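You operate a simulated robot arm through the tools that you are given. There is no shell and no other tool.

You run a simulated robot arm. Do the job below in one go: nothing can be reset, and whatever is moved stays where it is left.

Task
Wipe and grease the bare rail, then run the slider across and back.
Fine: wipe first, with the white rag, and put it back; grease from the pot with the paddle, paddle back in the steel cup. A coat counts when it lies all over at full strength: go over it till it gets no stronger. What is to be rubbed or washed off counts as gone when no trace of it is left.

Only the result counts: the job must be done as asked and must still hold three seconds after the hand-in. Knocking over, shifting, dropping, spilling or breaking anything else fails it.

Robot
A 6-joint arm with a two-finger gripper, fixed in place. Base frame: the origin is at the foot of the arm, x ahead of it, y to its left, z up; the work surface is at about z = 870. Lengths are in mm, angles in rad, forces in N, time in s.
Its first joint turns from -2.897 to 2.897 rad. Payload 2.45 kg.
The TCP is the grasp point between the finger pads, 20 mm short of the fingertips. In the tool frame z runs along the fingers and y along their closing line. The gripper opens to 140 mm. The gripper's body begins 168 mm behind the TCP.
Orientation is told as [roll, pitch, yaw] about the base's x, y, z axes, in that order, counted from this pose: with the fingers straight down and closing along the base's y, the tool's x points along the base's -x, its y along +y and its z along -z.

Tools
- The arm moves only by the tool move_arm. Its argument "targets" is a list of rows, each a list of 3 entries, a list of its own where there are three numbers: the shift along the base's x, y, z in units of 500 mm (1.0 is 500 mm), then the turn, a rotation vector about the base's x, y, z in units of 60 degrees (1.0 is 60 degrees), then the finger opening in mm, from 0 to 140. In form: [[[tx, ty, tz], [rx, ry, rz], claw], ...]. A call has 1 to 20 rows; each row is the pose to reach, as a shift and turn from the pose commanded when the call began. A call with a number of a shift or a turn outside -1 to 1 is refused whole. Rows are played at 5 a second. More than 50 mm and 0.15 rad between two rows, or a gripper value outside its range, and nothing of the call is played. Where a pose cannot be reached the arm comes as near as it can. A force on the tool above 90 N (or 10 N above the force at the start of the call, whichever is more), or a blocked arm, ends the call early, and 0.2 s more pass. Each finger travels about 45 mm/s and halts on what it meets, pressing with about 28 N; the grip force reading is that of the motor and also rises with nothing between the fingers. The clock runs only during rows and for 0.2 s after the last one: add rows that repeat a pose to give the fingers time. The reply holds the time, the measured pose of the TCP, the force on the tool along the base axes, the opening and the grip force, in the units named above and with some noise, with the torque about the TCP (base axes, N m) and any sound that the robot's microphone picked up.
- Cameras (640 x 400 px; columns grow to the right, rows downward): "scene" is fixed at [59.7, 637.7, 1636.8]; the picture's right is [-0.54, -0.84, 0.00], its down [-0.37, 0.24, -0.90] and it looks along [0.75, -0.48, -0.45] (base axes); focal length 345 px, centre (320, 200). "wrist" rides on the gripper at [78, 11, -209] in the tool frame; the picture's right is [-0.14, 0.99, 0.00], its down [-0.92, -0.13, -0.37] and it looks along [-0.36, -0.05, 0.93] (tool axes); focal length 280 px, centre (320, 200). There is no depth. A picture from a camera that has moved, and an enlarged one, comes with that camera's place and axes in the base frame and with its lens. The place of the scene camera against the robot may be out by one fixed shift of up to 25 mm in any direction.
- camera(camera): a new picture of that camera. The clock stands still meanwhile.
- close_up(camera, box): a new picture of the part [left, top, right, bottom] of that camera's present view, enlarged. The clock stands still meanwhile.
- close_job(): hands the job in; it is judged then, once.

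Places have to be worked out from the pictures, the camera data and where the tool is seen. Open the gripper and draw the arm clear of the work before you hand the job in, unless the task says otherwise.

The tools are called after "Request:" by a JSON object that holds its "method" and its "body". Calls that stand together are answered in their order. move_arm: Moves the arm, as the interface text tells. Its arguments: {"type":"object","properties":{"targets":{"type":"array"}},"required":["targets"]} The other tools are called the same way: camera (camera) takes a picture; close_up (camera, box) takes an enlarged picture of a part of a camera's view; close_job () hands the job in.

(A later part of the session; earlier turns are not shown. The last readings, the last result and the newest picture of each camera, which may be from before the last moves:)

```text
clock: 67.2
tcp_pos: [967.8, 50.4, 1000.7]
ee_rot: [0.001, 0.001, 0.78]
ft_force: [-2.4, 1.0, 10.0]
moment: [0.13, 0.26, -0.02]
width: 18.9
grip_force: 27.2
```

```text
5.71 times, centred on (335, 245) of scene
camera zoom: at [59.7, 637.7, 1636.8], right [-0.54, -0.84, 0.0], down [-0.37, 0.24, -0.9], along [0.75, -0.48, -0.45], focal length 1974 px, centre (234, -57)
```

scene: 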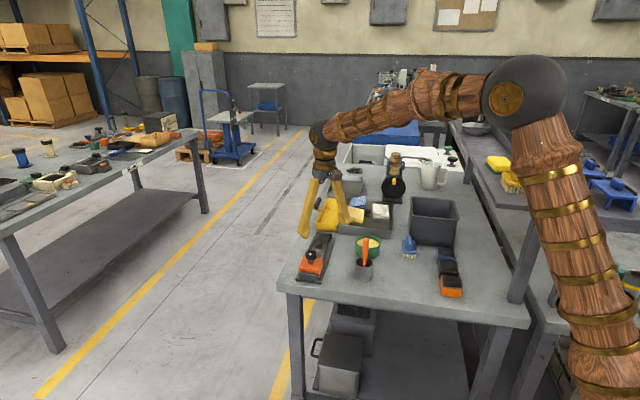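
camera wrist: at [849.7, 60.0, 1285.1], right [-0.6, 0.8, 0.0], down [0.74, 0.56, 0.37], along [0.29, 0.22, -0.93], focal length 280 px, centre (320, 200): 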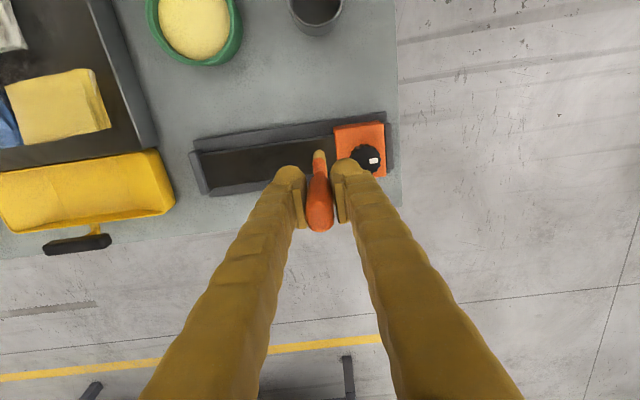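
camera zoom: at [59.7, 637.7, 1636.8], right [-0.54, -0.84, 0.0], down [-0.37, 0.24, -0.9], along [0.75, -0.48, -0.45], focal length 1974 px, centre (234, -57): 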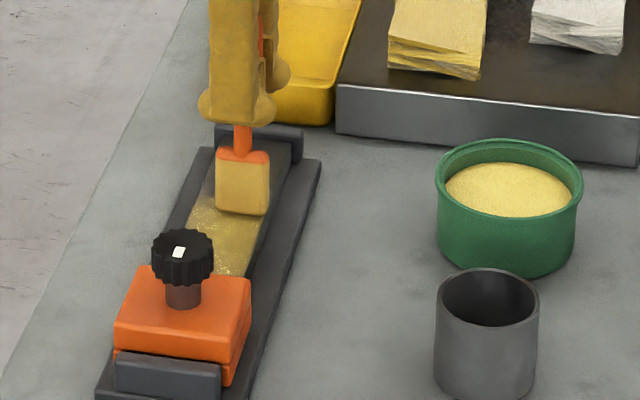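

The grease goes on well, nearly the full strip width in one pass. I continue to the far stop and come back to the slider.

Request:
{"method": "move_arm", "body": {"targets": [[[0.0168, -0.0171, 0], [0, 0, 0], 5], [[0.0337, -0.0342, 0], [0, 0, 0], 5], [[0.0505, -0.0513, 0], [0, 0, 0], 5], [[0.0674, -0.0684, 0], [0, 0, 0], 5], [[0.0842, -0.0854, 0], [0, 0, 0], 5], [[0.1011, -0.1025, 0], [0, 0, 0], 5], [[0.1109, -0.1125, 0], [0, 0, 0], 5], [[0.1109, -0.1125, 0], [0, 0, 0], 5]]}}

Request:
{"method": "close_up", "body": {"camera": "wrist", "box": [220, 60, 540, 240]}}

Request:
{"method": "close_up", "body": {"camera": "scene", "box": [305, 210, 365, 280]}}

```text
clock: 69.0
tcp_pos: [1023.7, -5.6, 1000.1]
ee_rot: [-0.001, 0.0, 0.778]
ft_force: [-3.3, 1.8, 14.3]
moment: [0.14, 0.31, 0.01]
width: 18.7
grip_force: 28.1
```

```text
2.00 times, centred on (380, 150) of wrist
camera zoom: at [960.2, -53.0, 1209.7], right [-0.6, 0.8, 0.0], down [0.75, 0.56, 0.37], along [0.3, 0.22, -0.93], focal length 561 px, centre (200, 300)
```

zoom: 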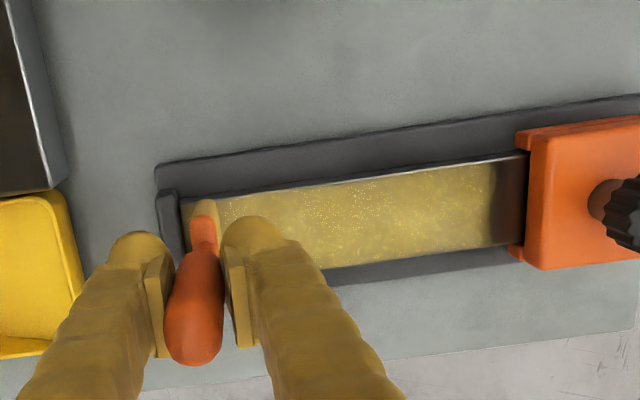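

```text
5.71 times, centred on (335, 245) of scene
camera zoom: at [59.7, 637.7, 1636.8], right [-0.54, -0.84, 0.0], down [-0.37, 0.24, -0.9], along [0.75, -0.48, -0.45], focal length 1974 px, centre (234, -57)
```

zoom: 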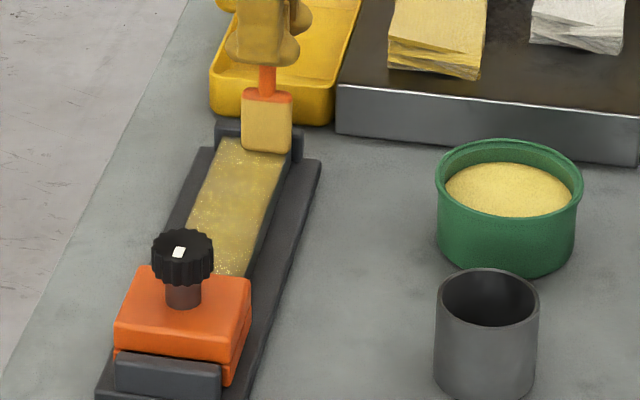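

The coat follows the blade all along. I close in on the far stop, then shift to the other lane (+18 mm across) and stroke back to the slider.

Request:
{"method": "move_arm", "body": {"targets": [[[0.0112, -0.0114, 0], [0, 0, 0], 5], [[0.024, 0.0013, 0], [0, 0, 0], 5], [[0.0368, 0.0139, 0], [0, 0, 0], 5], [[0.0144, 0.0367, 0], [0, 0, 0], 5], [[-0.0081, 0.0595, 0], [0, 0, 0], 5], [[-0.0306, 0.0823, 0], [0, 0, 0], 5], [[-0.053, 0.105, 0], [0, 0, 0], 5], [[-0.0755, 0.1278, 0], [0, 0, 0], 5], [[-0.098, 0.1506, 0], [0, 0, 0], 5], [[-0.1204, 0.1734, 0], [0, 0, 0], 5], [[-0.1429, 0.1962, 0], [0, 0, 0], 5], [[-0.1653, 0.219, 0], [0, 0, 0], 5], [[-0.1878, 0.2417, 0], [0, 0, 0], 5], [[-0.2145, 0.2688, 0], [0, 0, 0], 5], [[-0.2145, 0.2688, 0], [0, 0, 0], 5]]}}

Request:
{"method": "close_up", "body": {"camera": "wrist", "box": [120, 50, 440, 240]}}

Request:
{"method": "close_up", "body": {"camera": "scene", "box": [305, 210, 365, 280]}}

```text
clock: 72.2
tcp_pos: [918.2, 130.0, 999.3]
ee_rot: [-0.001, 0.002, 0.781]
ft_force: [-0.5, 0.1, -0.3]
moment: [-0.01, -0.03, 0.01]
width: 18.7
grip_force: 28.3
```

```text
2.00 times, centred on (280, 145) of wrist
camera zoom: at [854.5, 81.8, 1209.2], right [-0.6, 0.8, 0.0], down [0.74, 0.56, 0.37], along [0.3, 0.22, -0.93], focal length 561 px, centre (400, 310)
```

zoom: 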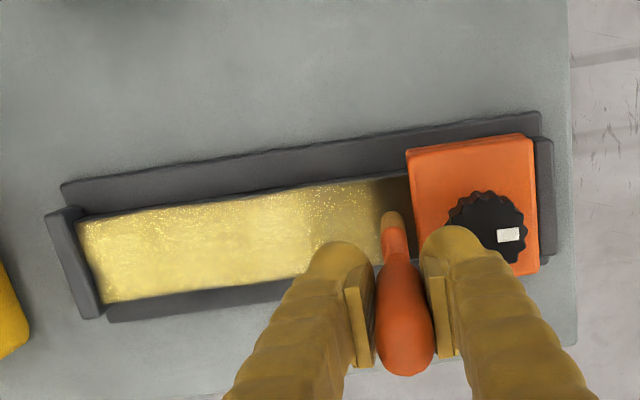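

```text
5.71 times, centred on (335, 245) of scene
camera zoom: at [59.7, 637.7, 1636.8], right [-0.54, -0.84, 0.0], down [-0.37, 0.24, -0.9], along [0.75, -0.48, -0.45], focal length 1974 px, centre (234, -57)
```

zoom: 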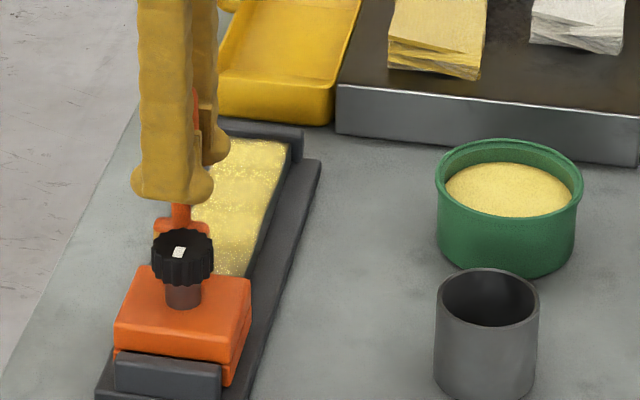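

The far half is already strong, but contact was lost toward the slider end. I press down 1.5 mm here.

Request:
{"method": "move_arm", "body": {"targets": [[[0, 0, -0.002], [0, 0, 0], 5], [[0, 0, -0.003], [0, 0, 0], 5], [[0, 0, -0.003], [0, 0, 0], 5]]}}

Request:
{"method": "close_up", "body": {"camera": "scene", "box": [305, 225, 345, 275]}}

```text
clock: 73.0
tcp_pos: [917.7, 129.0, 999.7]
ee_rot: [0.0, 0.0, 0.778]
ft_force: [0.2, -0.3, 11.7]
moment: [-0.04, -0.02, 0.0]
width: 18.9
grip_force: 27.7
```

```text
8.00 times, centred on (325, 250) of scene
camera zoom: at [59.7, 637.7, 1636.8], right [-0.54, -0.84, 0.0], down [-0.37, 0.24, -0.9], along [0.75, -0.48, -0.45], focal length 2763 px, centre (280, -200)
```

zoom: 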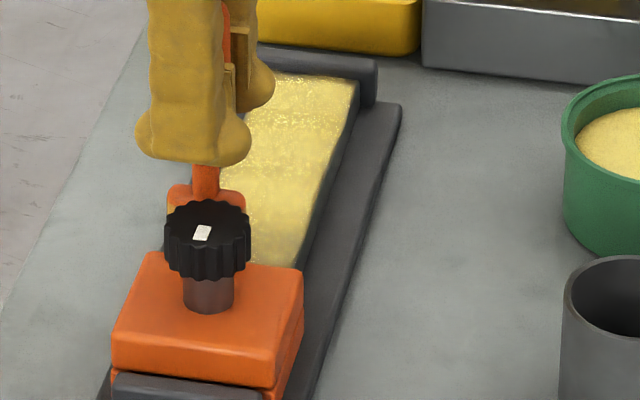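

Contact again (11.7 N). I close up to the slider, sweep across to the other lane, and stroke to the far stop with matching height.

Request:
{"method": "move_arm", "body": {"targets": [[[-0.0042, 0.0043, 0], [0, 0, 0], 5], [[-0.017, -0.0083, 0], [0, 0, 0], 5], [[-0.0298, -0.021, 0], [0, 0, 0], 5], [[-0.0073, -0.0438, 0], [0, 0, 0], 5], [[0.0151, -0.0666, 0], [0, 0, 0], 5], [[0.0376, -0.0894, 0], [0, 0, 0], 5], [[0.06, -0.1122, 0], [0, 0, 0], 5], [[0.0825, -0.1349, 0.001], [0, 0, 0], 5], [[0.105, -0.1577, 0.001], [0, 0, 0], 5], [[0.1274, -0.1805, 0.001], [0, 0, 0], 5], [[0.1499, -0.2033, 0.002], [0, 0, 0], 5], [[0.1724, -0.2261, 0.002], [0, 0, 0], 5], [[0.1948, -0.2489, 0.002], [0, 0, 0], 5], [[0.2173, -0.2717, 0.002], [0, 0, 0], 5], [[0.2257, -0.2802, 0.002], [0, 0, 0], 5], [[0.2385, -0.2675, 0.002], [0, 0, 0], 5], [[0.2513, -0.2549, 0.002], [0, 0, 0], 5]]}}

Request:
{"method": "close_up", "body": {"camera": "wrist", "box": [220, 50, 540, 240]}}

Request:
{"method": "close_up", "body": {"camera": "scene", "box": [305, 210, 365, 280]}}

```text
clock: 76.6
tcp_pos: [1042.3, 1.0, 998.9]
ee_rot: [0.0, 0.001, 0.779]
ft_force: [-3.2, 3.3, -1.9]
moment: [0.23, 0.39, 0.07]
width: 18.5
grip_force: 28.3
```

```text
2.00 times, centred on (380, 145) of wrist
camera zoom: at [980.0, -45.8, 1209.3], right [-0.6, 0.8, 0.0], down [0.75, 0.56, 0.37], along [0.29, 0.22, -0.93], focal length 561 px, centre (200, 310)
```

zoom: 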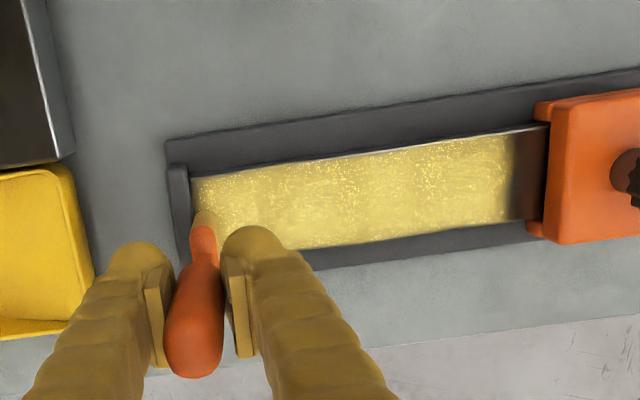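

```text
5.71 times, centred on (335, 245) of scene
camera zoom: at [59.7, 637.7, 1636.8], right [-0.54, -0.84, 0.0], down [-0.37, 0.24, -0.9], along [0.75, -0.48, -0.45], focal length 1974 px, centre (234, -57)
```

zoom: 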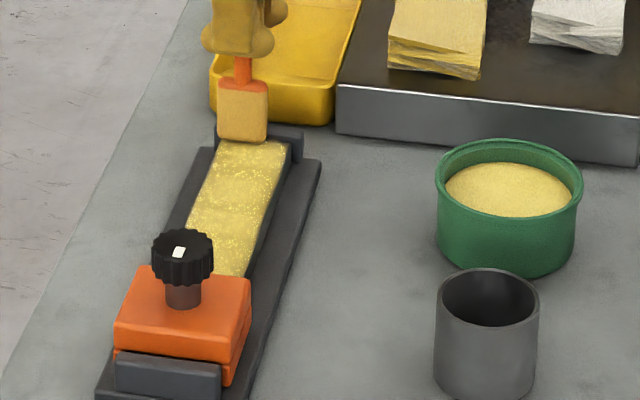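

The blade now touches the far stop, but the vertical force is lost and a dark band remains next to the slider. I back off slightly, press down and read the force.

Request:
{"method": "move_arm", "body": {"targets": [[[-0.0056, 0.0057, 0], [0, 0, 0], 5], [[-0.0056, 0.0057, -0.003], [0, 0, 0], 5], [[-0.0056, 0.0057, -0.003], [0, 0, 0], 5]]}}

Request:
{"method": "close_up", "body": {"camera": "scene", "box": [310, 205, 360, 265]}}

```text
clock: 77.4
tcp_pos: [1039.0, 5.2, 999.8]
ee_rot: [0.001, 0.001, 0.777]
ft_force: [0.2, -0.2, -1.2]
moment: [-0.01, -0.01, -0.01]
width: 18.7
grip_force: 27.7
```

```text
6.67 times, centred on (335, 235) of scene
camera zoom: at [59.7, 637.7, 1636.8], right [-0.54, -0.84, 0.0], down [-0.37, 0.24, -0.9], along [0.75, -0.48, -0.45], focal length 2302 px, centre (220, -33)
```

zoom: 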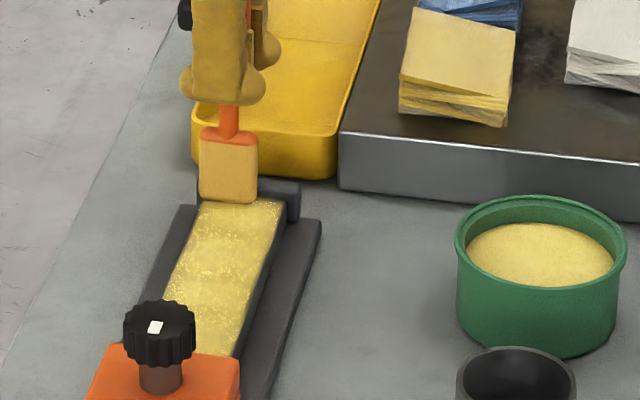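

Still free here, so the paddle has crept up a little in the grip. I lower further until it presses.

Request:
{"method": "move_arm", "body": {"targets": [[[0, 0, -0.003], [0, 0, 0], 5], [[0, 0, -0.006], [0, 0, 0], 5], [[0, 0, -0.006], [0, 0, 0], 5]]}}

```text
clock: 78.2
tcp_pos: [1040.0, 5.3, 997.1]
ee_rot: [-0.002, 0.0, 0.781]
ft_force: [-0.5, 2.4, 28.7]
moment: [0.1, 0.0, -0.01]
width: 18.8
grip_force: 28.2
```

That gives 28.7 N, a bit much. I ease off 1 mm and stroke back along this lane toward the slider, stopping just short of it.

Request:
{"method": "move_arm", "body": {"targets": [[[0, 0, 0.002], [0, 0, 0], 5], [[-0.0253, 0.0256, 0.002], [0, 0, 0], 5], [[-0.0505, 0.0513, 0.002], [0, 0, 0], 5], [[-0.0758, 0.0769, 0.002], [0, 0, 0], 5], [[-0.1011, 0.1025, 0.002], [0, 0, 0], 5], [[-0.1264, 0.1282, 0.002], [0, 0, 0], 5], [[-0.1516, 0.1538, 0.002], [0, 0, 0], 5], [[-0.1769, 0.1794, 0.002], [0, 0, 0], 5], [[-0.2022, 0.2051, 0.002], [0, 0, 0], 5], [[-0.2275, 0.2307, 0.002], [0, 0, 0], 5], [[-0.2485, 0.252, 0.002], [0, 0, 0], 5], [[-0.2485, 0.252, 0.002], [0, 0, 0], 5]]}}

Request:
{"method": "close_up", "body": {"camera": "wrist", "box": [120, 50, 440, 240]}}

Request:
{"method": "close_up", "body": {"camera": "scene", "box": [305, 210, 365, 280]}}

```text
clock: 80.8
tcp_pos: [915.6, 129.4, 997.1]
ee_rot: [0.0, 0.001, 0.782]
ft_force: [0.8, 0.3, 7.6]
moment: [-0.13, -0.04, 0.02]
width: 18.7
grip_force: 28.0
```

```text
2.00 times, centred on (280, 145) of wrist
camera zoom: at [852.7, 81.9, 1205.5], right [-0.6, 0.8, 0.0], down [0.74, 0.56, 0.37], along [0.3, 0.22, -0.93], focal length 561 px, centre (400, 310)
```

zoom: 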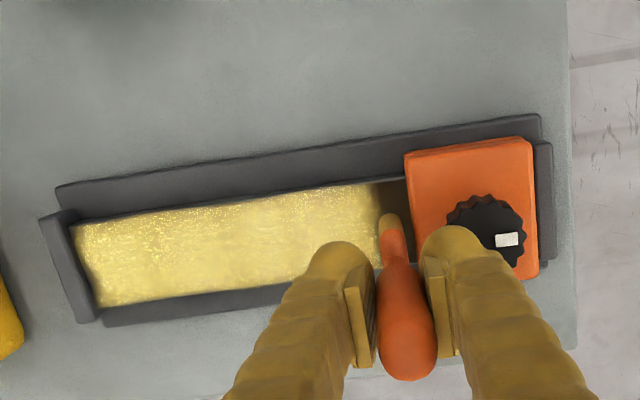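

```text
5.71 times, centred on (335, 245) of scene
camera zoom: at [59.7, 637.7, 1636.8], right [-0.54, -0.84, 0.0], down [-0.37, 0.24, -0.9], along [0.75, -0.48, -0.45], focal length 1974 px, centre (234, -57)
```

zoom: 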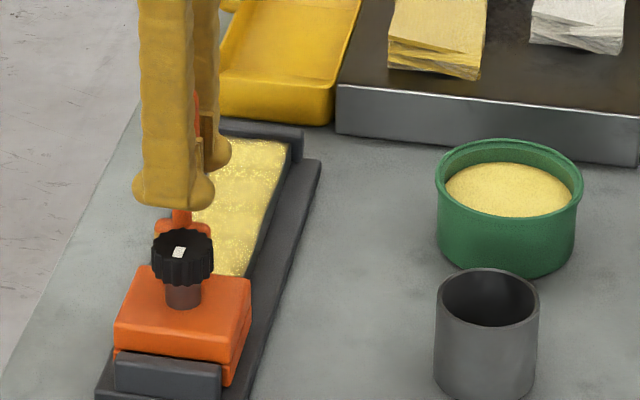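

The main area is strong, but the band next to the slider is still bare, because the blade tip leans a few millimetres forward. I move 8 mm closer to the slider and sweep across the strip there.

Request:
{"method": "move_arm", "body": {"targets": [[[-0.0056, 0.0057, 0], [0, 0, 0], 5], [[-0.0112, 0.0114, 0], [0, 0, 0], 5], [[-0.024, -0.0012, 0], [0, 0, 0], 5], [[-0.0368, -0.0139, 0], [0, 0, 0], 5], [[-0.0368, -0.0139, 0], [0, 0, 0], 5]]}}

Request:
{"method": "close_up", "body": {"camera": "wrist", "box": [200, 50, 440, 240]}}

Request:
{"method": "close_up", "body": {"camera": "scene", "box": [305, 225, 345, 275]}}

```text
clock: 82.0
tcp_pos: [896.7, 123.2, 997.3]
ee_rot: [-0.001, 0.0, 0.779]
ft_force: [13.7, -8.5, 3.0]
moment: [-0.6, -0.98, 0.18]
width: 20.4
grip_force: 28.5
```

```text
2.11 times, centred on (320, 145) of wrist
camera zoom: at [833.9, 76.8, 1206.1], right [-0.6, 0.8, 0.0], down [0.74, 0.56, 0.37], along [0.3, 0.22, -0.93], focal length 590 px, centre (320, 316)
```

zoom: 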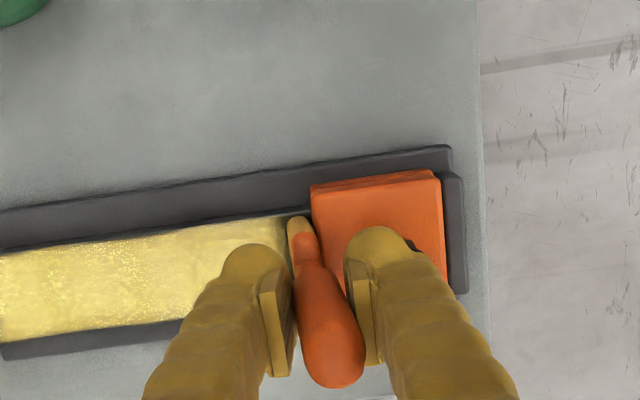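

```text
8.00 times, centred on (325, 250) of scene
camera zoom: at [59.7, 637.7, 1636.8], right [-0.54, -0.84, 0.0], down [-0.37, 0.24, -0.9], along [0.75, -0.48, -0.45], focal length 2763 px, centre (280, -200)
```

zoom: 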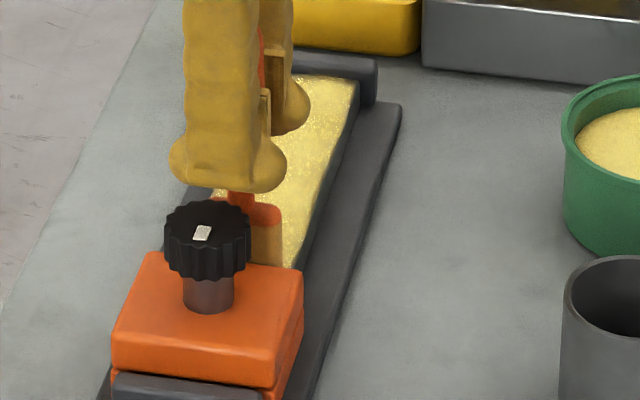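

The blade reached the slider face (about 16 N sideways), and the band is getting coated. I back off 5 mm, sweep across to the other side, and look.

Request:
{"method": "move_arm", "body": {"targets": [[[0.007, -0.0071, 0], [0, 0, 0], 5], [[0.007, -0.0071, 0], [0, 0, 0], 5], [[0.0198, 0.0055, 0], [0, 0, 0], 5], [[0.0326, 0.0182, 0], [0, 0, 0], 5], [[0.0326, 0.0182, 0], [0, 0, 0], 5]]}}

Request:
{"method": "close_up", "body": {"camera": "wrist", "box": [200, 50, 440, 240]}}

Request:
{"method": "close_up", "body": {"camera": "scene", "box": [305, 225, 345, 275]}}

```text
clock: 83.2
tcp_pos: [912.8, 132.5, 997.5]
ee_rot: [-0.001, 0.0, 0.779]
ft_force: [-0.5, 0.0, -0.8]
moment: [0.02, 0.0, -0.04]
width: 18.6
grip_force: 27.6
```

```text
2.11 times, centred on (320, 145) of wrist
camera zoom: at [849.9, 85.4, 1207.0], right [-0.6, 0.8, 0.0], down [0.75, 0.56, 0.37], along [0.3, 0.22, -0.93], focal length 590 px, centre (320, 316)
```

zoom: 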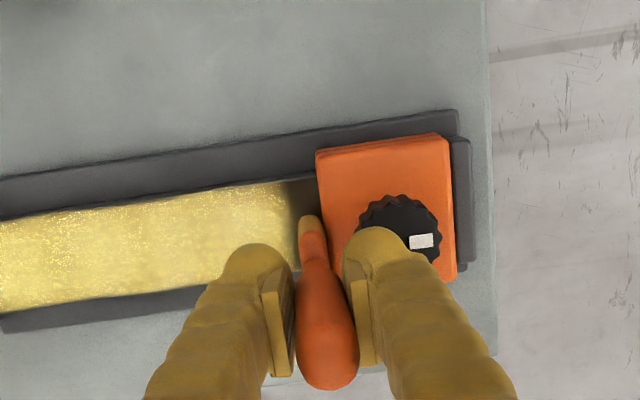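

```text
8.00 times, centred on (325, 250) of scene
camera zoom: at [59.7, 637.7, 1636.8], right [-0.54, -0.84, 0.0], down [-0.37, 0.24, -0.9], along [0.75, -0.48, -0.45], focal length 2763 px, centre (280, -200)
```

zoom: 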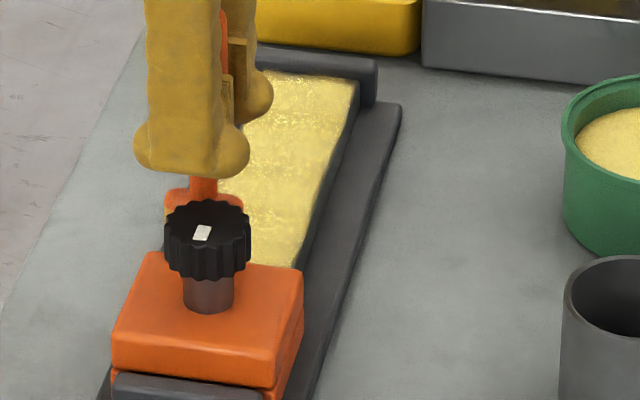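

The band near the slider still looks bare and contact was lost in that sweep. I press down and read the force.

Request:
{"method": "move_arm", "body": {"targets": [[[0, 0, -0.002], [0, 0, 0], 5], [[0, 0, -0.004], [0, 0, 0], 5], [[0, 0, -0.004], [0, 0, 0], 5]]}}

Request:
{"method": "close_up", "body": {"camera": "wrist", "box": [270, 110, 370, 190]}}

```text
clock: 84.0
tcp_pos: [914.0, 133.2, 997.4]
ee_rot: [0.0, 0.0, 0.778]
ft_force: [0.7, -0.3, 17.1]
moment: [-0.09, 0.04, -0.01]
width: 18.4
grip_force: 28.5
```

```text
5.00 times, centred on (320, 150) of wrist
camera zoom: at [850.1, 84.8, 1205.2], right [-0.6, 0.8, 0.0], down [0.74, 0.56, 0.37], along [0.3, 0.22, -0.93], focal length 1402 px, centre (320, 450)
```

zoom: 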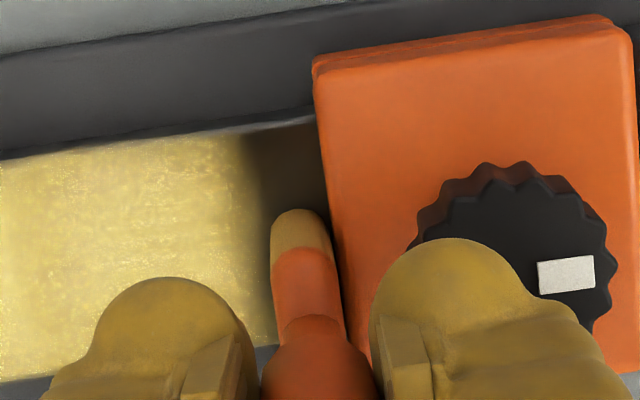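

Now 17 N of contact right beside the slider. I sweep slowly across the strip with this pressure.

Request:
{"method": "move_arm", "body": {"targets": [[[-0.0085, -0.0084, 0.001], [0, 0, 0], 5], [[-0.0171, -0.0169, 0.001], [0, 0, 0], 5], [[-0.0256, -0.0253, 0.001], [0, 0, 0], 5], [[-0.0256, -0.0253, 0.001], [0, 0, 0], 5]]}}

Request:
{"method": "close_up", "body": {"camera": "wrist", "box": [270, 110, 370, 190]}}

Request:
{"method": "close_up", "body": {"camera": "scene", "box": [305, 225, 345, 275]}}

```text
clock: 85.0
tcp_pos: [900.6, 120.7, 996.0]
ee_rot: [0.0, 0.0, 0.778]
ft_force: [6.8, 3.2, 26.3]
moment: [0.11, -0.23, 0.02]
width: 18.9
grip_force: 28.0
```

```text
5.00 times, centred on (320, 150) of wrist
camera zoom: at [837.1, 72.0, 1204.8], right [-0.6, 0.8, 0.0], down [0.74, 0.56, 0.37], along [0.3, 0.22, -0.93], focal length 1402 px, centre (320, 450)
```

zoom: 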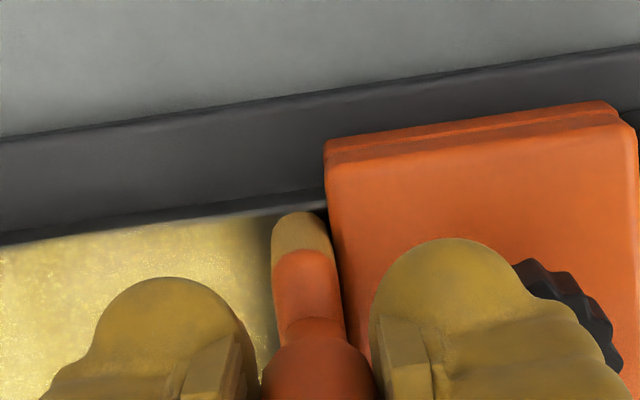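

```text
8.00 times, centred on (325, 250) of scene
camera zoom: at [59.7, 637.7, 1636.8], right [-0.54, -0.84, 0.0], down [-0.37, 0.24, -0.9], along [0.75, -0.48, -0.45], focal length 2763 px, centre (280, -200)
```

zoom: 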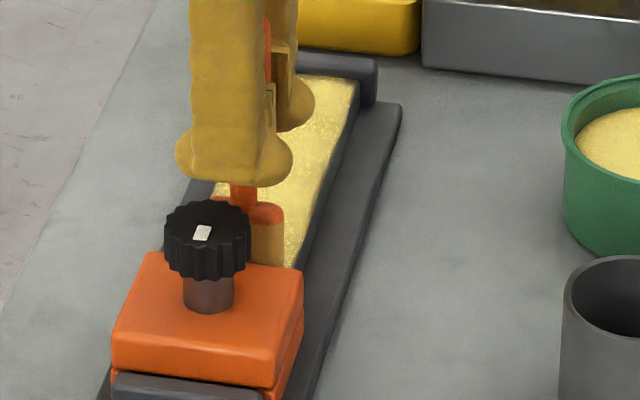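

I lift the blade and move it away along the rail to see whether the band by the slider took any grease.

Request:
{"method": "move_arm", "body": {"targets": [[[0.002, -0.002, 0.02], [0, 0, 0], 5], [[0.0562, -0.057, 0.04], [0, 0, 0], 5], [[0.1123, -0.1139, 0.04], [0, 0, 0], 5], [[0.1123, -0.1139, 0.04], [0, 0, 0], 5]]}}

Request:
{"method": "close_up", "body": {"camera": "wrist", "box": [200, 50, 480, 240]}}

Request:
{"method": "close_up", "body": {"camera": "wrist", "box": [330, 80, 450, 180]}}

Request:
{"method": "close_up", "body": {"camera": "scene", "box": [305, 220, 355, 275]}}

```text
clock: 86.0
tcp_pos: [956.9, 65.0, 1013.3]
ee_rot: [-0.001, 0.0, 0.778]
ft_force: [0.9, 1.2, -0.6]
moment: [0.02, -0.02, 0.01]
width: 18.6
grip_force: 27.9
```

```text
2.11 times, centred on (340, 145) of wrist
camera zoom: at [894.6, 16.5, 1223.2], right [-0.6, 0.8, 0.0], down [0.75, 0.56, 0.37], along [0.29, 0.22, -0.93], focal length 590 px, centre (278, 316)
```

zoom: 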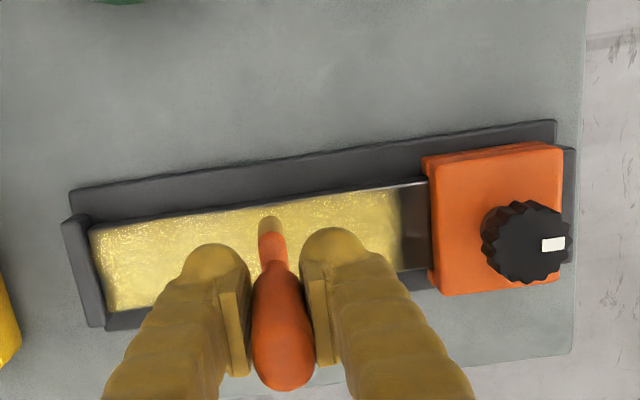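

```text
4.00 times, centred on (390, 130) of wrist
camera zoom: at [894.6, 16.5, 1223.2], right [-0.6, 0.8, 0.0], down [0.75, 0.56, 0.37], along [0.29, 0.22, -0.93], focal length 1122 px, centre (40, 480)
```

zoom: 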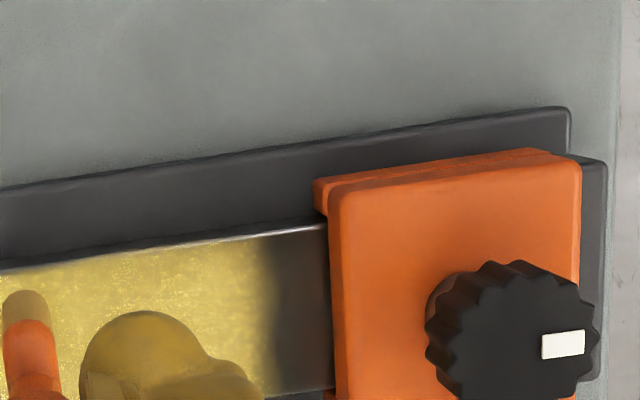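

```text
7.27 times, centred on (330, 248) of scene
camera zoom: at [59.7, 637.7, 1636.8], right [-0.54, -0.84, 0.0], down [-0.37, 0.24, -0.9], along [0.75, -0.48, -0.45], focal length 2512 px, centre (247, -146)
```

zoom: 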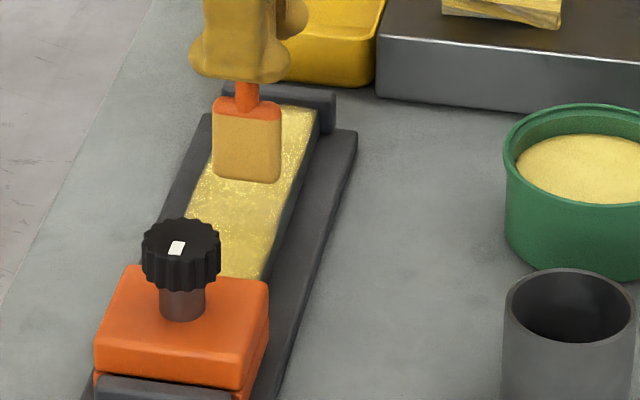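

The band by the slider (about 18 mm) takes no grease even under firm contact and its edge has stayed put, so the greased zone ends there. The slider-side half is still a bit weaker, so I lower the blade again for more passes.

Request:
{"method": "move_arm", "body": {"targets": [[[0, 0, -0.02], [0, 0, 0], 5], [[0, 0, -0.034], [0, 0, 0], 5], [[0, 0, -0.0375], [0, 0, 0], 5], [[0, 0, -0.0375], [0, 0, 0], 5]]}}

```text
clock: 87.0
tcp_pos: [957.1, 62.9, 996.2]
ee_rot: [0.002, 0.0, 0.781]
ft_force: [0.3, -0.7, 3.6]
moment: [-0.02, 0.08, -0.01]
width: 18.5
grip_force: 27.5
```

Light contact (3.6 N). I press half a millimetre more and run passes in both lanes over the slider-side half.

Request:
{"method": "move_arm", "body": {"targets": [[[-0.0211, 0.0214, -0.001], [0, 0, 0], 5], [[-0.0421, 0.0427, -0.001], [0, 0, 0], 5], [[-0.0632, 0.0641, -0.001], [0, 0, 0], 5], [[-0.0842, 0.0854, -0.001], [0, 0, 0], 5], [[-0.1053, 0.1068, -0.001], [0, 0, 0], 5], [[-0.0925, 0.1194, -0.001], [0, 0, 0], 5], [[-0.0797, 0.1321, -0.001], [0, 0, 0], 5], [[-0.0586, 0.1107, -0.001], [0, 0, 0], 5], [[-0.0376, 0.0894, -0.001], [0, 0, 0], 5], [[-0.0165, 0.068, -0.001], [0, 0, 0], 5], [[0.0045, 0.0467, -0.001], [0, 0, 0], 5], [[0.0256, 0.0253, -0.001], [0, 0, 0], 5], [[0.0467, 0.0039, -0.001], [0, 0, 0], 5], [[0.0256, 0.0253, -0.001], [0, 0, 0], 5], [[0.0045, 0.0467, -0.001], [0, 0, 0], 5], [[-0.0165, 0.068, -0.001], [0, 0, 0], 5], [[-0.0376, 0.0894, -0.001], [0, 0, 0], 5], [[-0.0586, 0.1107, -0.001], [0, 0, 0], 5], [[-0.0797, 0.1321, -0.001], [0, 0, 0], 5], [[-0.0797, 0.1321, -0.001], [0, 0, 0], 5]]}}

Request:
{"method": "close_up", "body": {"camera": "wrist", "box": [120, 50, 440, 240]}}

Request:
{"method": "close_up", "body": {"camera": "scene", "box": [305, 220, 355, 275]}}

```text
clock: 91.2
tcp_pos: [917.2, 128.4, 997.3]
ee_rot: [-0.001, 0.0, 0.78]
ft_force: [0.4, -0.4, -1.1]
moment: [-0.02, -0.01, 0.02]
width: 18.3
grip_force: 27.9
```

```text
2.00 times, centred on (280, 145) of wrist
camera zoom: at [853.9, 80.8, 1206.1], right [-0.6, 0.8, 0.0], down [0.74, 0.56, 0.37], along [0.3, 0.22, -0.93], focal length 561 px, centre (400, 310)
```

zoom: 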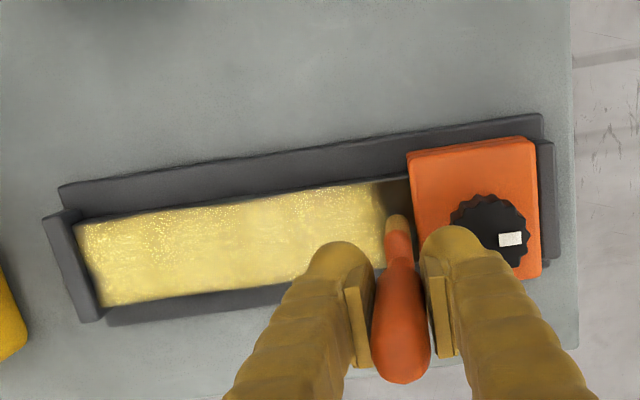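

```text
7.27 times, centred on (330, 248) of scene
camera zoom: at [59.7, 637.7, 1636.8], right [-0.54, -0.84, 0.0], down [-0.37, 0.24, -0.9], along [0.75, -0.48, -0.45], focal length 2512 px, centre (247, -146)
```

zoom: 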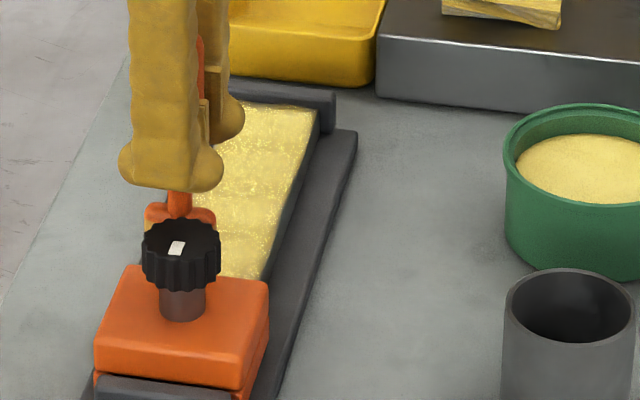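

The coat is getting paler and more even, but contact fell off in this lane. I press 1.2 mm lower and run this lane to the far stop and back.

Request:
{"method": "move_arm", "body": {"targets": [[[0, 0, -0.0025], [0, 0, 0], 5], [[0.0225, -0.0228, -0.0025], [0, 0, 0], 5], [[0.0449, -0.0456, -0.0025], [0, 0, 0], 5], [[0.0674, -0.0684, -0.0025], [0, 0, 0], 5], [[0.0899, -0.0911, -0.0025], [0, 0, 0], 5], [[0.1123, -0.1139, -0.0025], [0, 0, 0], 5], [[0.1348, -0.1367, -0.0025], [0, 0, 0], 5], [[0.1573, -0.1595, -0.0025], [0, 0, 0], 5], [[0.1797, -0.1823, -0.0025], [0, 0, 0], 5], [[0.2022, -0.2051, -0.0025], [0, 0, 0], 5], [[0.2246, -0.2278, -0.0025], [0, 0, 0], 5], [[0.2415, -0.2449, -0.0025], [0, 0, 0], 5]]}}

Request:
{"method": "close_up", "body": {"camera": "wrist", "box": [220, 50, 540, 240]}}

Request:
{"method": "close_up", "body": {"camera": "scene", "box": [305, 210, 365, 280]}}

```text
clock: 93.8
tcp_pos: [1036.7, 6.8, 996.3]
ee_rot: [-0.001, 0.001, 0.778]
ft_force: [0.1, 0.5, 0.1]
moment: [-0.02, 0.04, 0.01]
width: 18.5
grip_force: 28.0
```

```text
2.00 times, centred on (380, 145) of wrist
camera zoom: at [974.0, -41.2, 1204.4], right [-0.6, 0.8, 0.0], down [0.75, 0.56, 0.37], along [0.29, 0.22, -0.93], focal length 561 px, centre (200, 310)
```

zoom: 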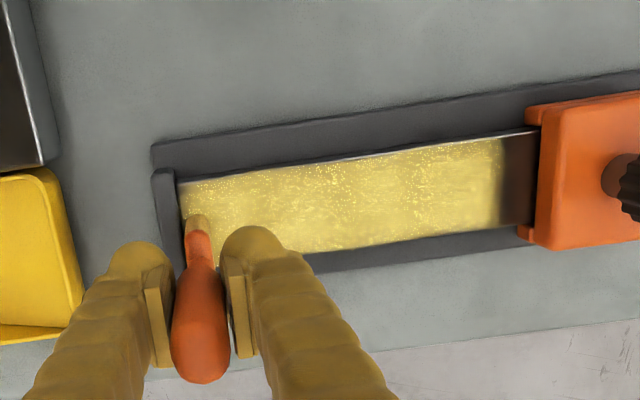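

```text
5.71 times, centred on (335, 245) of scene
camera zoom: at [59.7, 637.7, 1636.8], right [-0.54, -0.84, 0.0], down [-0.37, 0.24, -0.9], along [0.75, -0.48, -0.45], focal length 1974 px, centre (234, -57)
```

zoom: 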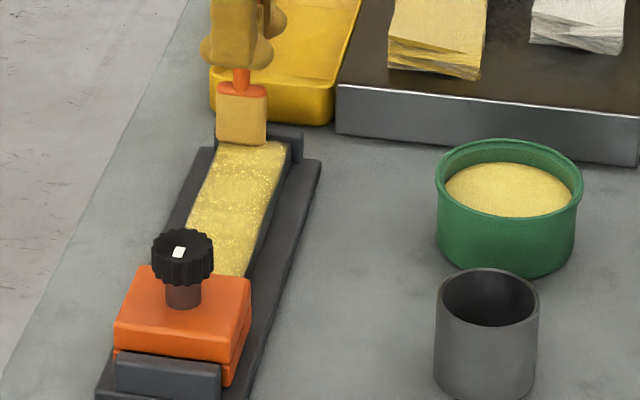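

Contact is lost again here. I lower in small steps until it presses lightly.

Request:
{"method": "move_arm", "body": {"targets": [[[-0.004, 0.004, -0.002], [0, 0, 0], 5], [[-0.004, 0.004, -0.004], [0, 0, 0], 5], [[-0.004, 0.004, -0.004], [0, 0, 0], 5]]}}

```text
clock: 94.6
tcp_pos: [1036.3, 6.6, 994.6]
ee_rot: [0.0, 0.0, 0.779]
ft_force: [1.0, 0.9, 27.3]
moment: [-0.1, 0.15, 0.02]
width: 18.4
grip_force: 27.8
```

27 N is a bit firm; I ease off 0.8 mm and stroke back to the middle, checking the force there.

Request:
{"method": "move_arm", "body": {"targets": [[[0, 0, 0.0016], [0, 0, 0], 5], [[-0.0225, 0.0228, 0.0016], [0, 0, 0], 5], [[-0.0449, 0.0456, 0.0016], [0, 0, 0], 5], [[-0.0674, 0.0684, 0.0016], [0, 0, 0], 5], [[-0.0899, 0.0911, 0.0016], [0, 0, 0], 5], [[-0.1123, 0.1139, 0.0016], [0, 0, 0], 5]]}}

Request:
{"method": "close_up", "body": {"camera": "wrist", "box": [170, 50, 490, 240]}}

```text
clock: 96.0
tcp_pos: [979.3, 65.2, 994.0]
ee_rot: [0.0, 0.001, 0.779]
ft_force: [3.3, -3.4, 19.5]
moment: [-0.31, -0.16, 0.02]
width: 18.5
grip_force: 28.6
```

```text
2.00 times, centred on (330, 145) of wrist
camera zoom: at [915.7, 17.4, 1202.9], right [-0.6, 0.8, 0.0], down [0.75, 0.56, 0.37], along [0.29, 0.22, -0.93], focal length 561 px, centre (300, 310)
```

zoom: 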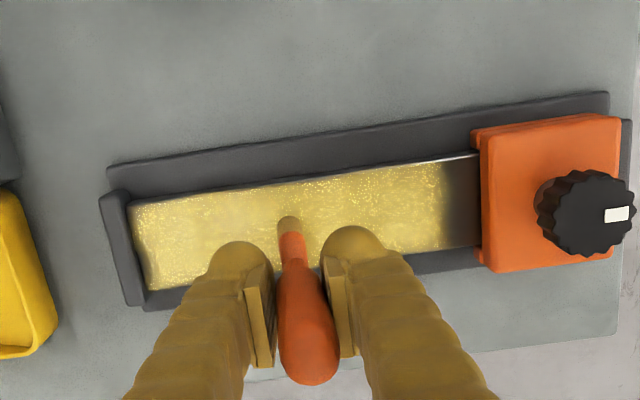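

Contact is 19.5 N mid-rail. The slider-side half still looks slightly darker than the far half, so I work that half back and forth in this lane.

Request:
{"method": "move_arm", "body": {"targets": [[[-0.0225, 0.0228, 0.0005], [0, 0, 0], 5], [[-0.0449, 0.0456, 0.0005], [0, 0, 0], 5], [[-0.0674, 0.0684, 0.0005], [0, 0, 0], 5], [[-0.0899, 0.0911, 0], [0, 0, 0], 5], [[-0.1123, 0.1139, 0], [0, 0, 0], 5], [[-0.1221, 0.1239, 0], [0, 0, 0], 5], [[-0.0983, 0.0997, 0], [0, 0, 0], 5], [[-0.0758, 0.0769, 0], [0, 0, 0], 5], [[-0.0534, 0.0541, 0], [0, 0, 0], 5], [[-0.0309, 0.0313, 0], [0, 0, 0], 5], [[-0.0084, 0.0085, 0], [0, 0, 0], 5], [[-0.0309, 0.0313, 0], [0, 0, 0], 5], [[-0.0534, 0.0541, 0], [0, 0, 0], 5], [[-0.0758, 0.0769, 0], [0, 0, 0], 5], [[-0.0983, 0.0997, 0], [0, 0, 0], 5], [[-0.1221, 0.1239, 0], [0, 0, 0], 5]]}}

Request:
{"method": "close_up", "body": {"camera": "wrist", "box": [120, 50, 440, 240]}}

Request:
{"method": "close_up", "body": {"camera": "scene", "box": [305, 210, 365, 280]}}

```text
clock: 99.4
tcp_pos: [918.5, 126.9, 994.3]
ee_rot: [-0.001, 0.0, 0.78]
ft_force: [0.6, 0.2, -0.3]
moment: [-0.02, -0.02, -0.03]
width: 18.5
grip_force: 27.8
```

```text
2.00 times, centred on (280, 145) of wrist
camera zoom: at [855.9, 79.7, 1203.7], right [-0.6, 0.8, 0.0], down [0.74, 0.56, 0.37], along [0.29, 0.22, -0.93], focal length 561 px, centre (400, 310)
```

zoom: 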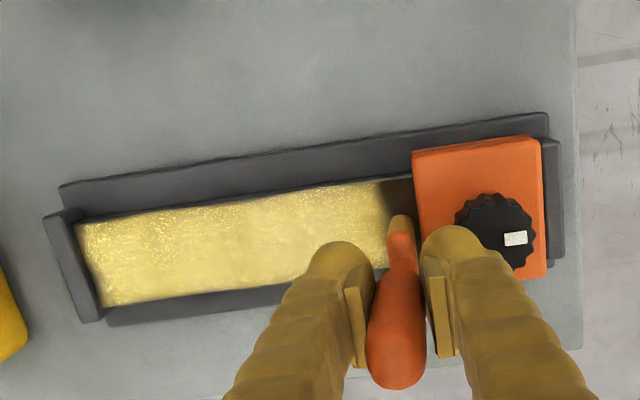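

```text
5.71 times, centred on (335, 245) of scene
camera zoom: at [59.7, 637.7, 1636.8], right [-0.54, -0.84, 0.0], down [-0.37, 0.24, -0.9], along [0.75, -0.48, -0.45], focal length 1974 px, centre (234, -57)
```

zoom: 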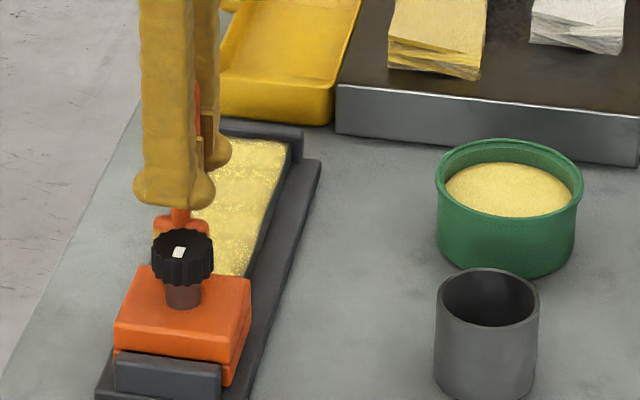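

The coat now looks even in this view. To be sure it is at full strength, I recharge the blade: lift, go back over the pot and come down close to the grease.

Request:
{"method": "move_arm", "body": {"targets": [[[0.002, -0.002, 0.06], [0, 0, 0], 5], [[0.002, -0.002, 0.134], [0, 0, 0], 5], [[-0.015, -0.08, 0.134], [0, 0, 0], 5], [[-0.032, -0.16, 0.134], [0, 0, 0], 5], [[-0.049, -0.24, 0.134], [0, 0, 0], 5], [[-0.066, -0.32, 0.134], [0, 0, 0], 5], [[-0.078, -0.4, 0.134], [0, 0, 0], 5], [[-0.084, -0.448, 0.134], [0, 0, 0], 5], [[-0.084, -0.448, 0.08], [0, 0, 0], 5], [[-0.084, -0.448, 0.036], [0, 0, 0], 5], [[-0.084, -0.448, 0.026], [0, 0, 0], 5], [[-0.084, -0.448, 0.026], [0, 0, 0], 5]]}}

Request:
{"method": "close_up", "body": {"camera": "scene", "box": [350, 205, 390, 265]}}

Request:
{"method": "close_up", "body": {"camera": "scene", "box": [305, 210, 365, 280]}}

Request:
{"method": "camera", "body": {"camera": "wrist"}}

```text
clock: 102.0
tcp_pos: [878.2, -98.0, 1006.9]
ee_rot: [0.001, 0.001, 0.779]
ft_force: [-0.7, -0.7, -0.6]
moment: [0.02, -0.02, -0.01]
width: 18.7
grip_force: 27.8
```

```text
6.67 times, centred on (370, 235) of scene
camera zoom: at [59.7, 637.7, 1636.8], right [-0.54, -0.84, 0.0], down [-0.37, 0.24, -0.9], along [0.75, -0.48, -0.45], focal length 2302 px, centre (-13, -33)
```

zoom: 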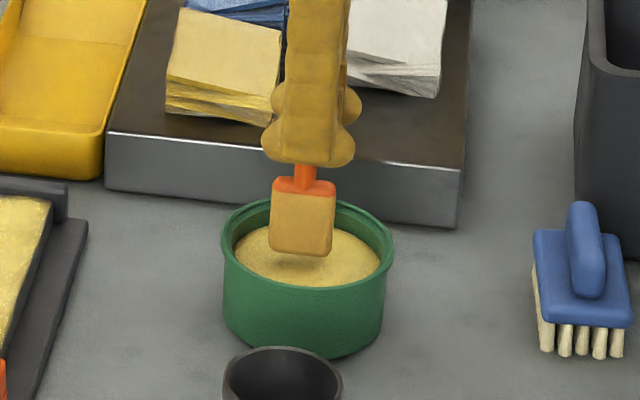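

```text
5.71 times, centred on (335, 245) of scene
camera zoom: at [59.7, 637.7, 1636.8], right [-0.54, -0.84, 0.0], down [-0.37, 0.24, -0.9], along [0.75, -0.48, -0.45], focal length 1974 px, centre (234, -57)
```

zoom: 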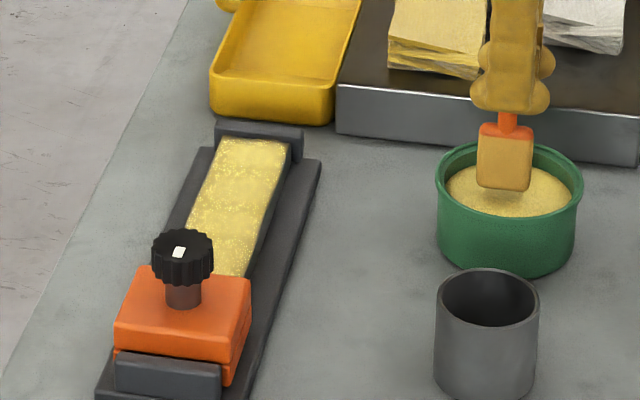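

```text
taken
camera wrist: at [814.7, -144.8, 1216.6], right [-0.6, 0.8, 0.0], down [0.74, 0.56, 0.37], along [0.3, 0.22, -0.93], focal length 280 px, centre (320, 200)
```

wrist: 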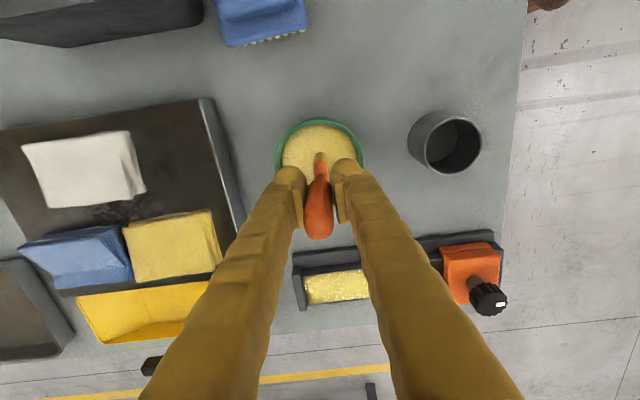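

The blade's grease has thinned, so a recharge is worthwhile. I lower gently into the grease.

Request:
{"method": "move_arm", "body": {"targets": [[[0, 0, -0.003], [0, 0, 0], 5], [[0, 0, -0.006], [0, 0, 0], 5], [[0, 0, -0.008], [0, 0, 0], 5], [[0, 0, -0.008], [0, 0, 0], 5]]}}

Request:
{"method": "close_up", "body": {"camera": "scene", "box": [350, 205, 390, 265]}}

```text
clock: 103.0
tcp_pos: [876.4, -96.4, 1001.7]
ee_rot: [0.001, 0.001, 0.779]
ft_force: [0.5, 0.4, -0.5]
moment: [0.02, 0.01, 0.01]
width: 18.7
grip_force: 28.2
```

```text
6.67 times, centred on (370, 235) of scene
camera zoom: at [59.7, 637.7, 1636.8], right [-0.54, -0.84, 0.0], down [-0.37, 0.24, -0.9], along [0.75, -0.48, -0.45], focal length 2302 px, centre (-13, -33)
```

zoom: 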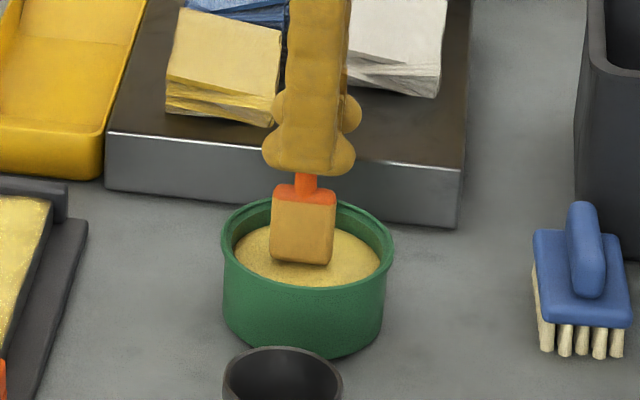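

Not touching yet; I go down another 3 mm gently.

Request:
{"method": "move_arm", "body": {"targets": [[[0, 0, -0.003], [0, 0, 0], 5], [[0, 0, -0.005], [0, 0, 0], 5], [[0, 0, -0.005], [0, 0, 0], 5]]}}

Request:
{"method": "close_up", "body": {"camera": "scene", "box": [350, 205, 390, 265]}}

```text
clock: 103.8
tcp_pos: [876.5, -98.1, 1001.8]
ee_rot: [-0.001, -0.001, 0.778]
ft_force: [0.7, 1.9, 20.7]
moment: [0.02, -0.06, -0.02]
width: 18.5
grip_force: 28.0
```

```text
6.67 times, centred on (370, 235) of scene
camera zoom: at [59.7, 637.7, 1636.8], right [-0.54, -0.84, 0.0], down [-0.37, 0.24, -0.9], along [0.75, -0.48, -0.45], focal length 2302 px, centre (-13, -33)
```

zoom: 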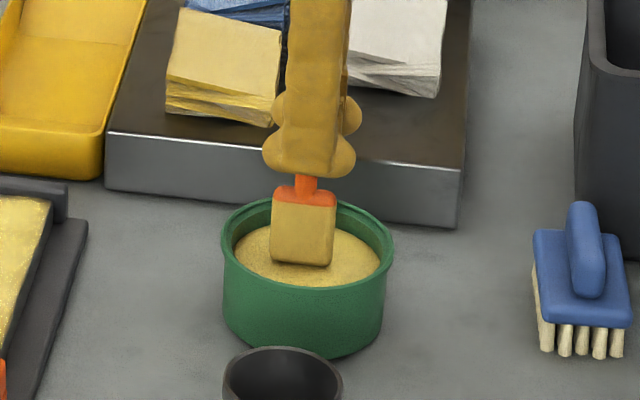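

The blade is freshly charged. I carry it back to the slider end of the rail, near lane, hovering just above the strip.

Request:
{"method": "move_arm", "body": {"targets": [[[0, 0, 0.06], [0, 0, 0], 5], [[0, 0, 0.13], [0, 0, 0], 5], [[0.012, 0.07, 0.13], [0, 0, 0], 5], [[0.024, 0.14, 0.13], [0, 0, 0], 5], [[0.036, 0.21, 0.13], [0, 0, 0], 5], [[0.048, 0.28, 0.13], [0, 0, 0], 5], [[0.06, 0.35, 0.13], [0, 0, 0], 5], [[0.0723, 0.4087, 0.13], [0, 0, 0], 5], [[0.0723, 0.4087, 0.06], [0, 0, 0], 5], [[0.0723, 0.4087, 0.01], [0, 0, 0], 5], [[0.0723, 0.4087, -0.006], [0, 0, 0], 5], [[0.0723, 0.4087, -0.006], [0, 0, 0], 5]]}}

Request:
{"method": "close_up", "body": {"camera": "wrist", "box": [120, 50, 440, 240]}}

```text
clock: 106.4
tcp_pos: [912.2, 106.8, 994.9]
ee_rot: [0.001, -0.001, 0.778]
ft_force: [0.4, 0.2, -0.7]
moment: [-0.04, 0.01, 0.01]
width: 18.7
grip_force: 27.6
```

```text
2.00 times, centred on (280, 145) of wrist
camera zoom: at [849.8, 59.6, 1204.6], right [-0.6, 0.8, 0.0], down [0.74, 0.56, 0.37], along [0.3, 0.22, -0.93], focal length 561 px, centre (400, 310)
```

zoom: 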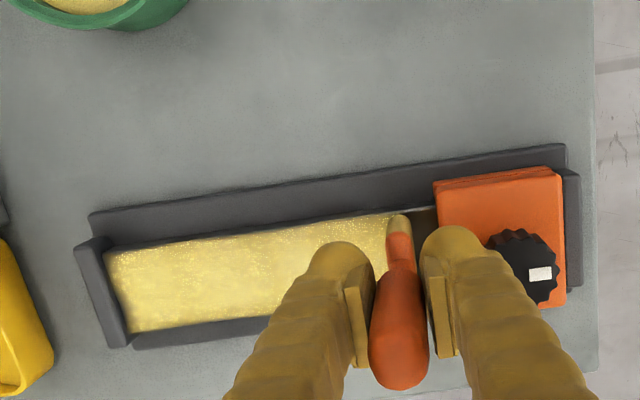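

No contact yet at 996.5 commanded. I lower in 1.5 mm steps.

Request:
{"method": "move_arm", "body": {"targets": [[[0, 0, -0.003], [0, 0, 0], 5], [[0, 0, -0.006], [0, 0, 0], 5], [[0, 0, -0.006], [0, 0, 0], 5]]}}

```text
clock: 107.2
tcp_pos: [912.1, 107.6, 993.6]
ee_rot: [0.0, 0.0, 0.779]
ft_force: [0.4, -0.2, -1.4]
moment: [0.0, 0.0, -0.03]
width: 18.6
grip_force: 27.8
```

Still free at 993.5; another 2 mm.

Request:
{"method": "move_arm", "body": {"targets": [[[0, 0, -0.002], [0, 0, 0], 5], [[0, 0, -0.004], [0, 0, 0], 5], [[0, 0, -0.004], [0, 0, 0], 5]]}}

```text
clock: 108.0
tcp_pos: [912.5, 106.7, 991.7]
ee_rot: [-0.002, 0.002, 0.779]
ft_force: [-1.8, -1.2, 10.6]
moment: [-0.19, 0.17, -0.01]
width: 18.7
grip_force: 27.8
```

Contact at 10.6 N. I run the near lane to the far stop, lowering very slightly on the way to keep contact.

Request:
{"method": "move_arm", "body": {"targets": [[[-0.014, 0.0142, 0], [0, 0, 0], 5], [[0, 0, 0], [0, 0, 0], 5], [[0.0211, -0.0214, 0], [0, 0, 0], 5], [[0.0421, -0.0427, -0.0003], [0, 0, 0], 5], [[0.0632, -0.0641, -0.0005], [0, 0, 0], 5], [[0.0842, -0.0854, -0.0007], [0, 0, 0], 5], [[0.1053, -0.1068, -0.0009], [0, 0, 0], 5], [[0.1264, -0.1282, -0.001], [0, 0, 0], 5], [[0.1474, -0.1495, -0.001], [0, 0, 0], 5], [[0.1685, -0.1709, -0.001], [0, 0, 0], 5], [[0.1895, -0.1922, -0.001], [0, 0, 0], 5], [[0.2106, -0.2136, -0.001], [0, 0, 0], 5], [[0.2246, -0.2278, -0.001], [0, 0, 0], 5]]}}

Request:
{"method": "close_up", "body": {"camera": "wrist", "box": [220, 50, 540, 240]}}

Request:
{"method": "close_up", "body": {"camera": "scene", "box": [305, 210, 365, 280]}}

```text
clock: 110.8
tcp_pos: [1023.8, -6.2, 991.8]
ee_rot: [0.0, 0.0, 0.777]
ft_force: [-0.1, 0.3, -0.5]
moment: [0.02, -0.03, 0.0]
width: 18.5
grip_force: 28.1
```

```text
2.00 times, centred on (380, 145) of wrist
camera zoom: at [961.9, -54.3, 1200.4], right [-0.6, 0.8, 0.0], down [0.74, 0.56, 0.37], along [0.3, 0.22, -0.93], focal length 561 px, centre (200, 310)
```

zoom: 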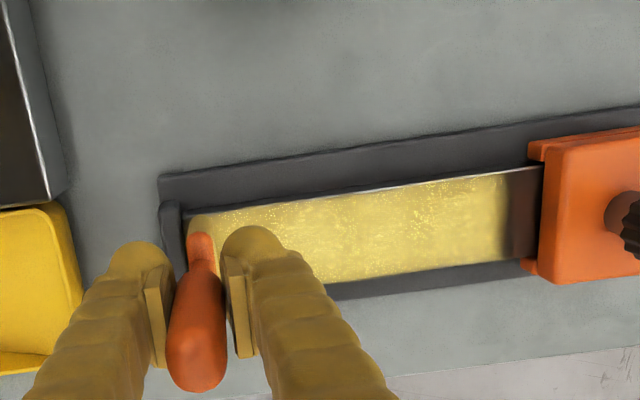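

```text
5.71 times, centred on (335, 245) of scene
camera zoom: at [59.7, 637.7, 1636.8], right [-0.54, -0.84, 0.0], down [-0.37, 0.24, -0.9], along [0.75, -0.48, -0.45], focal length 1974 px, centre (234, -57)
```

zoom: 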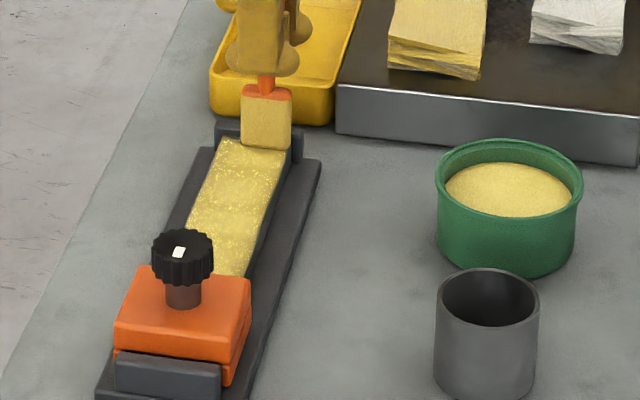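

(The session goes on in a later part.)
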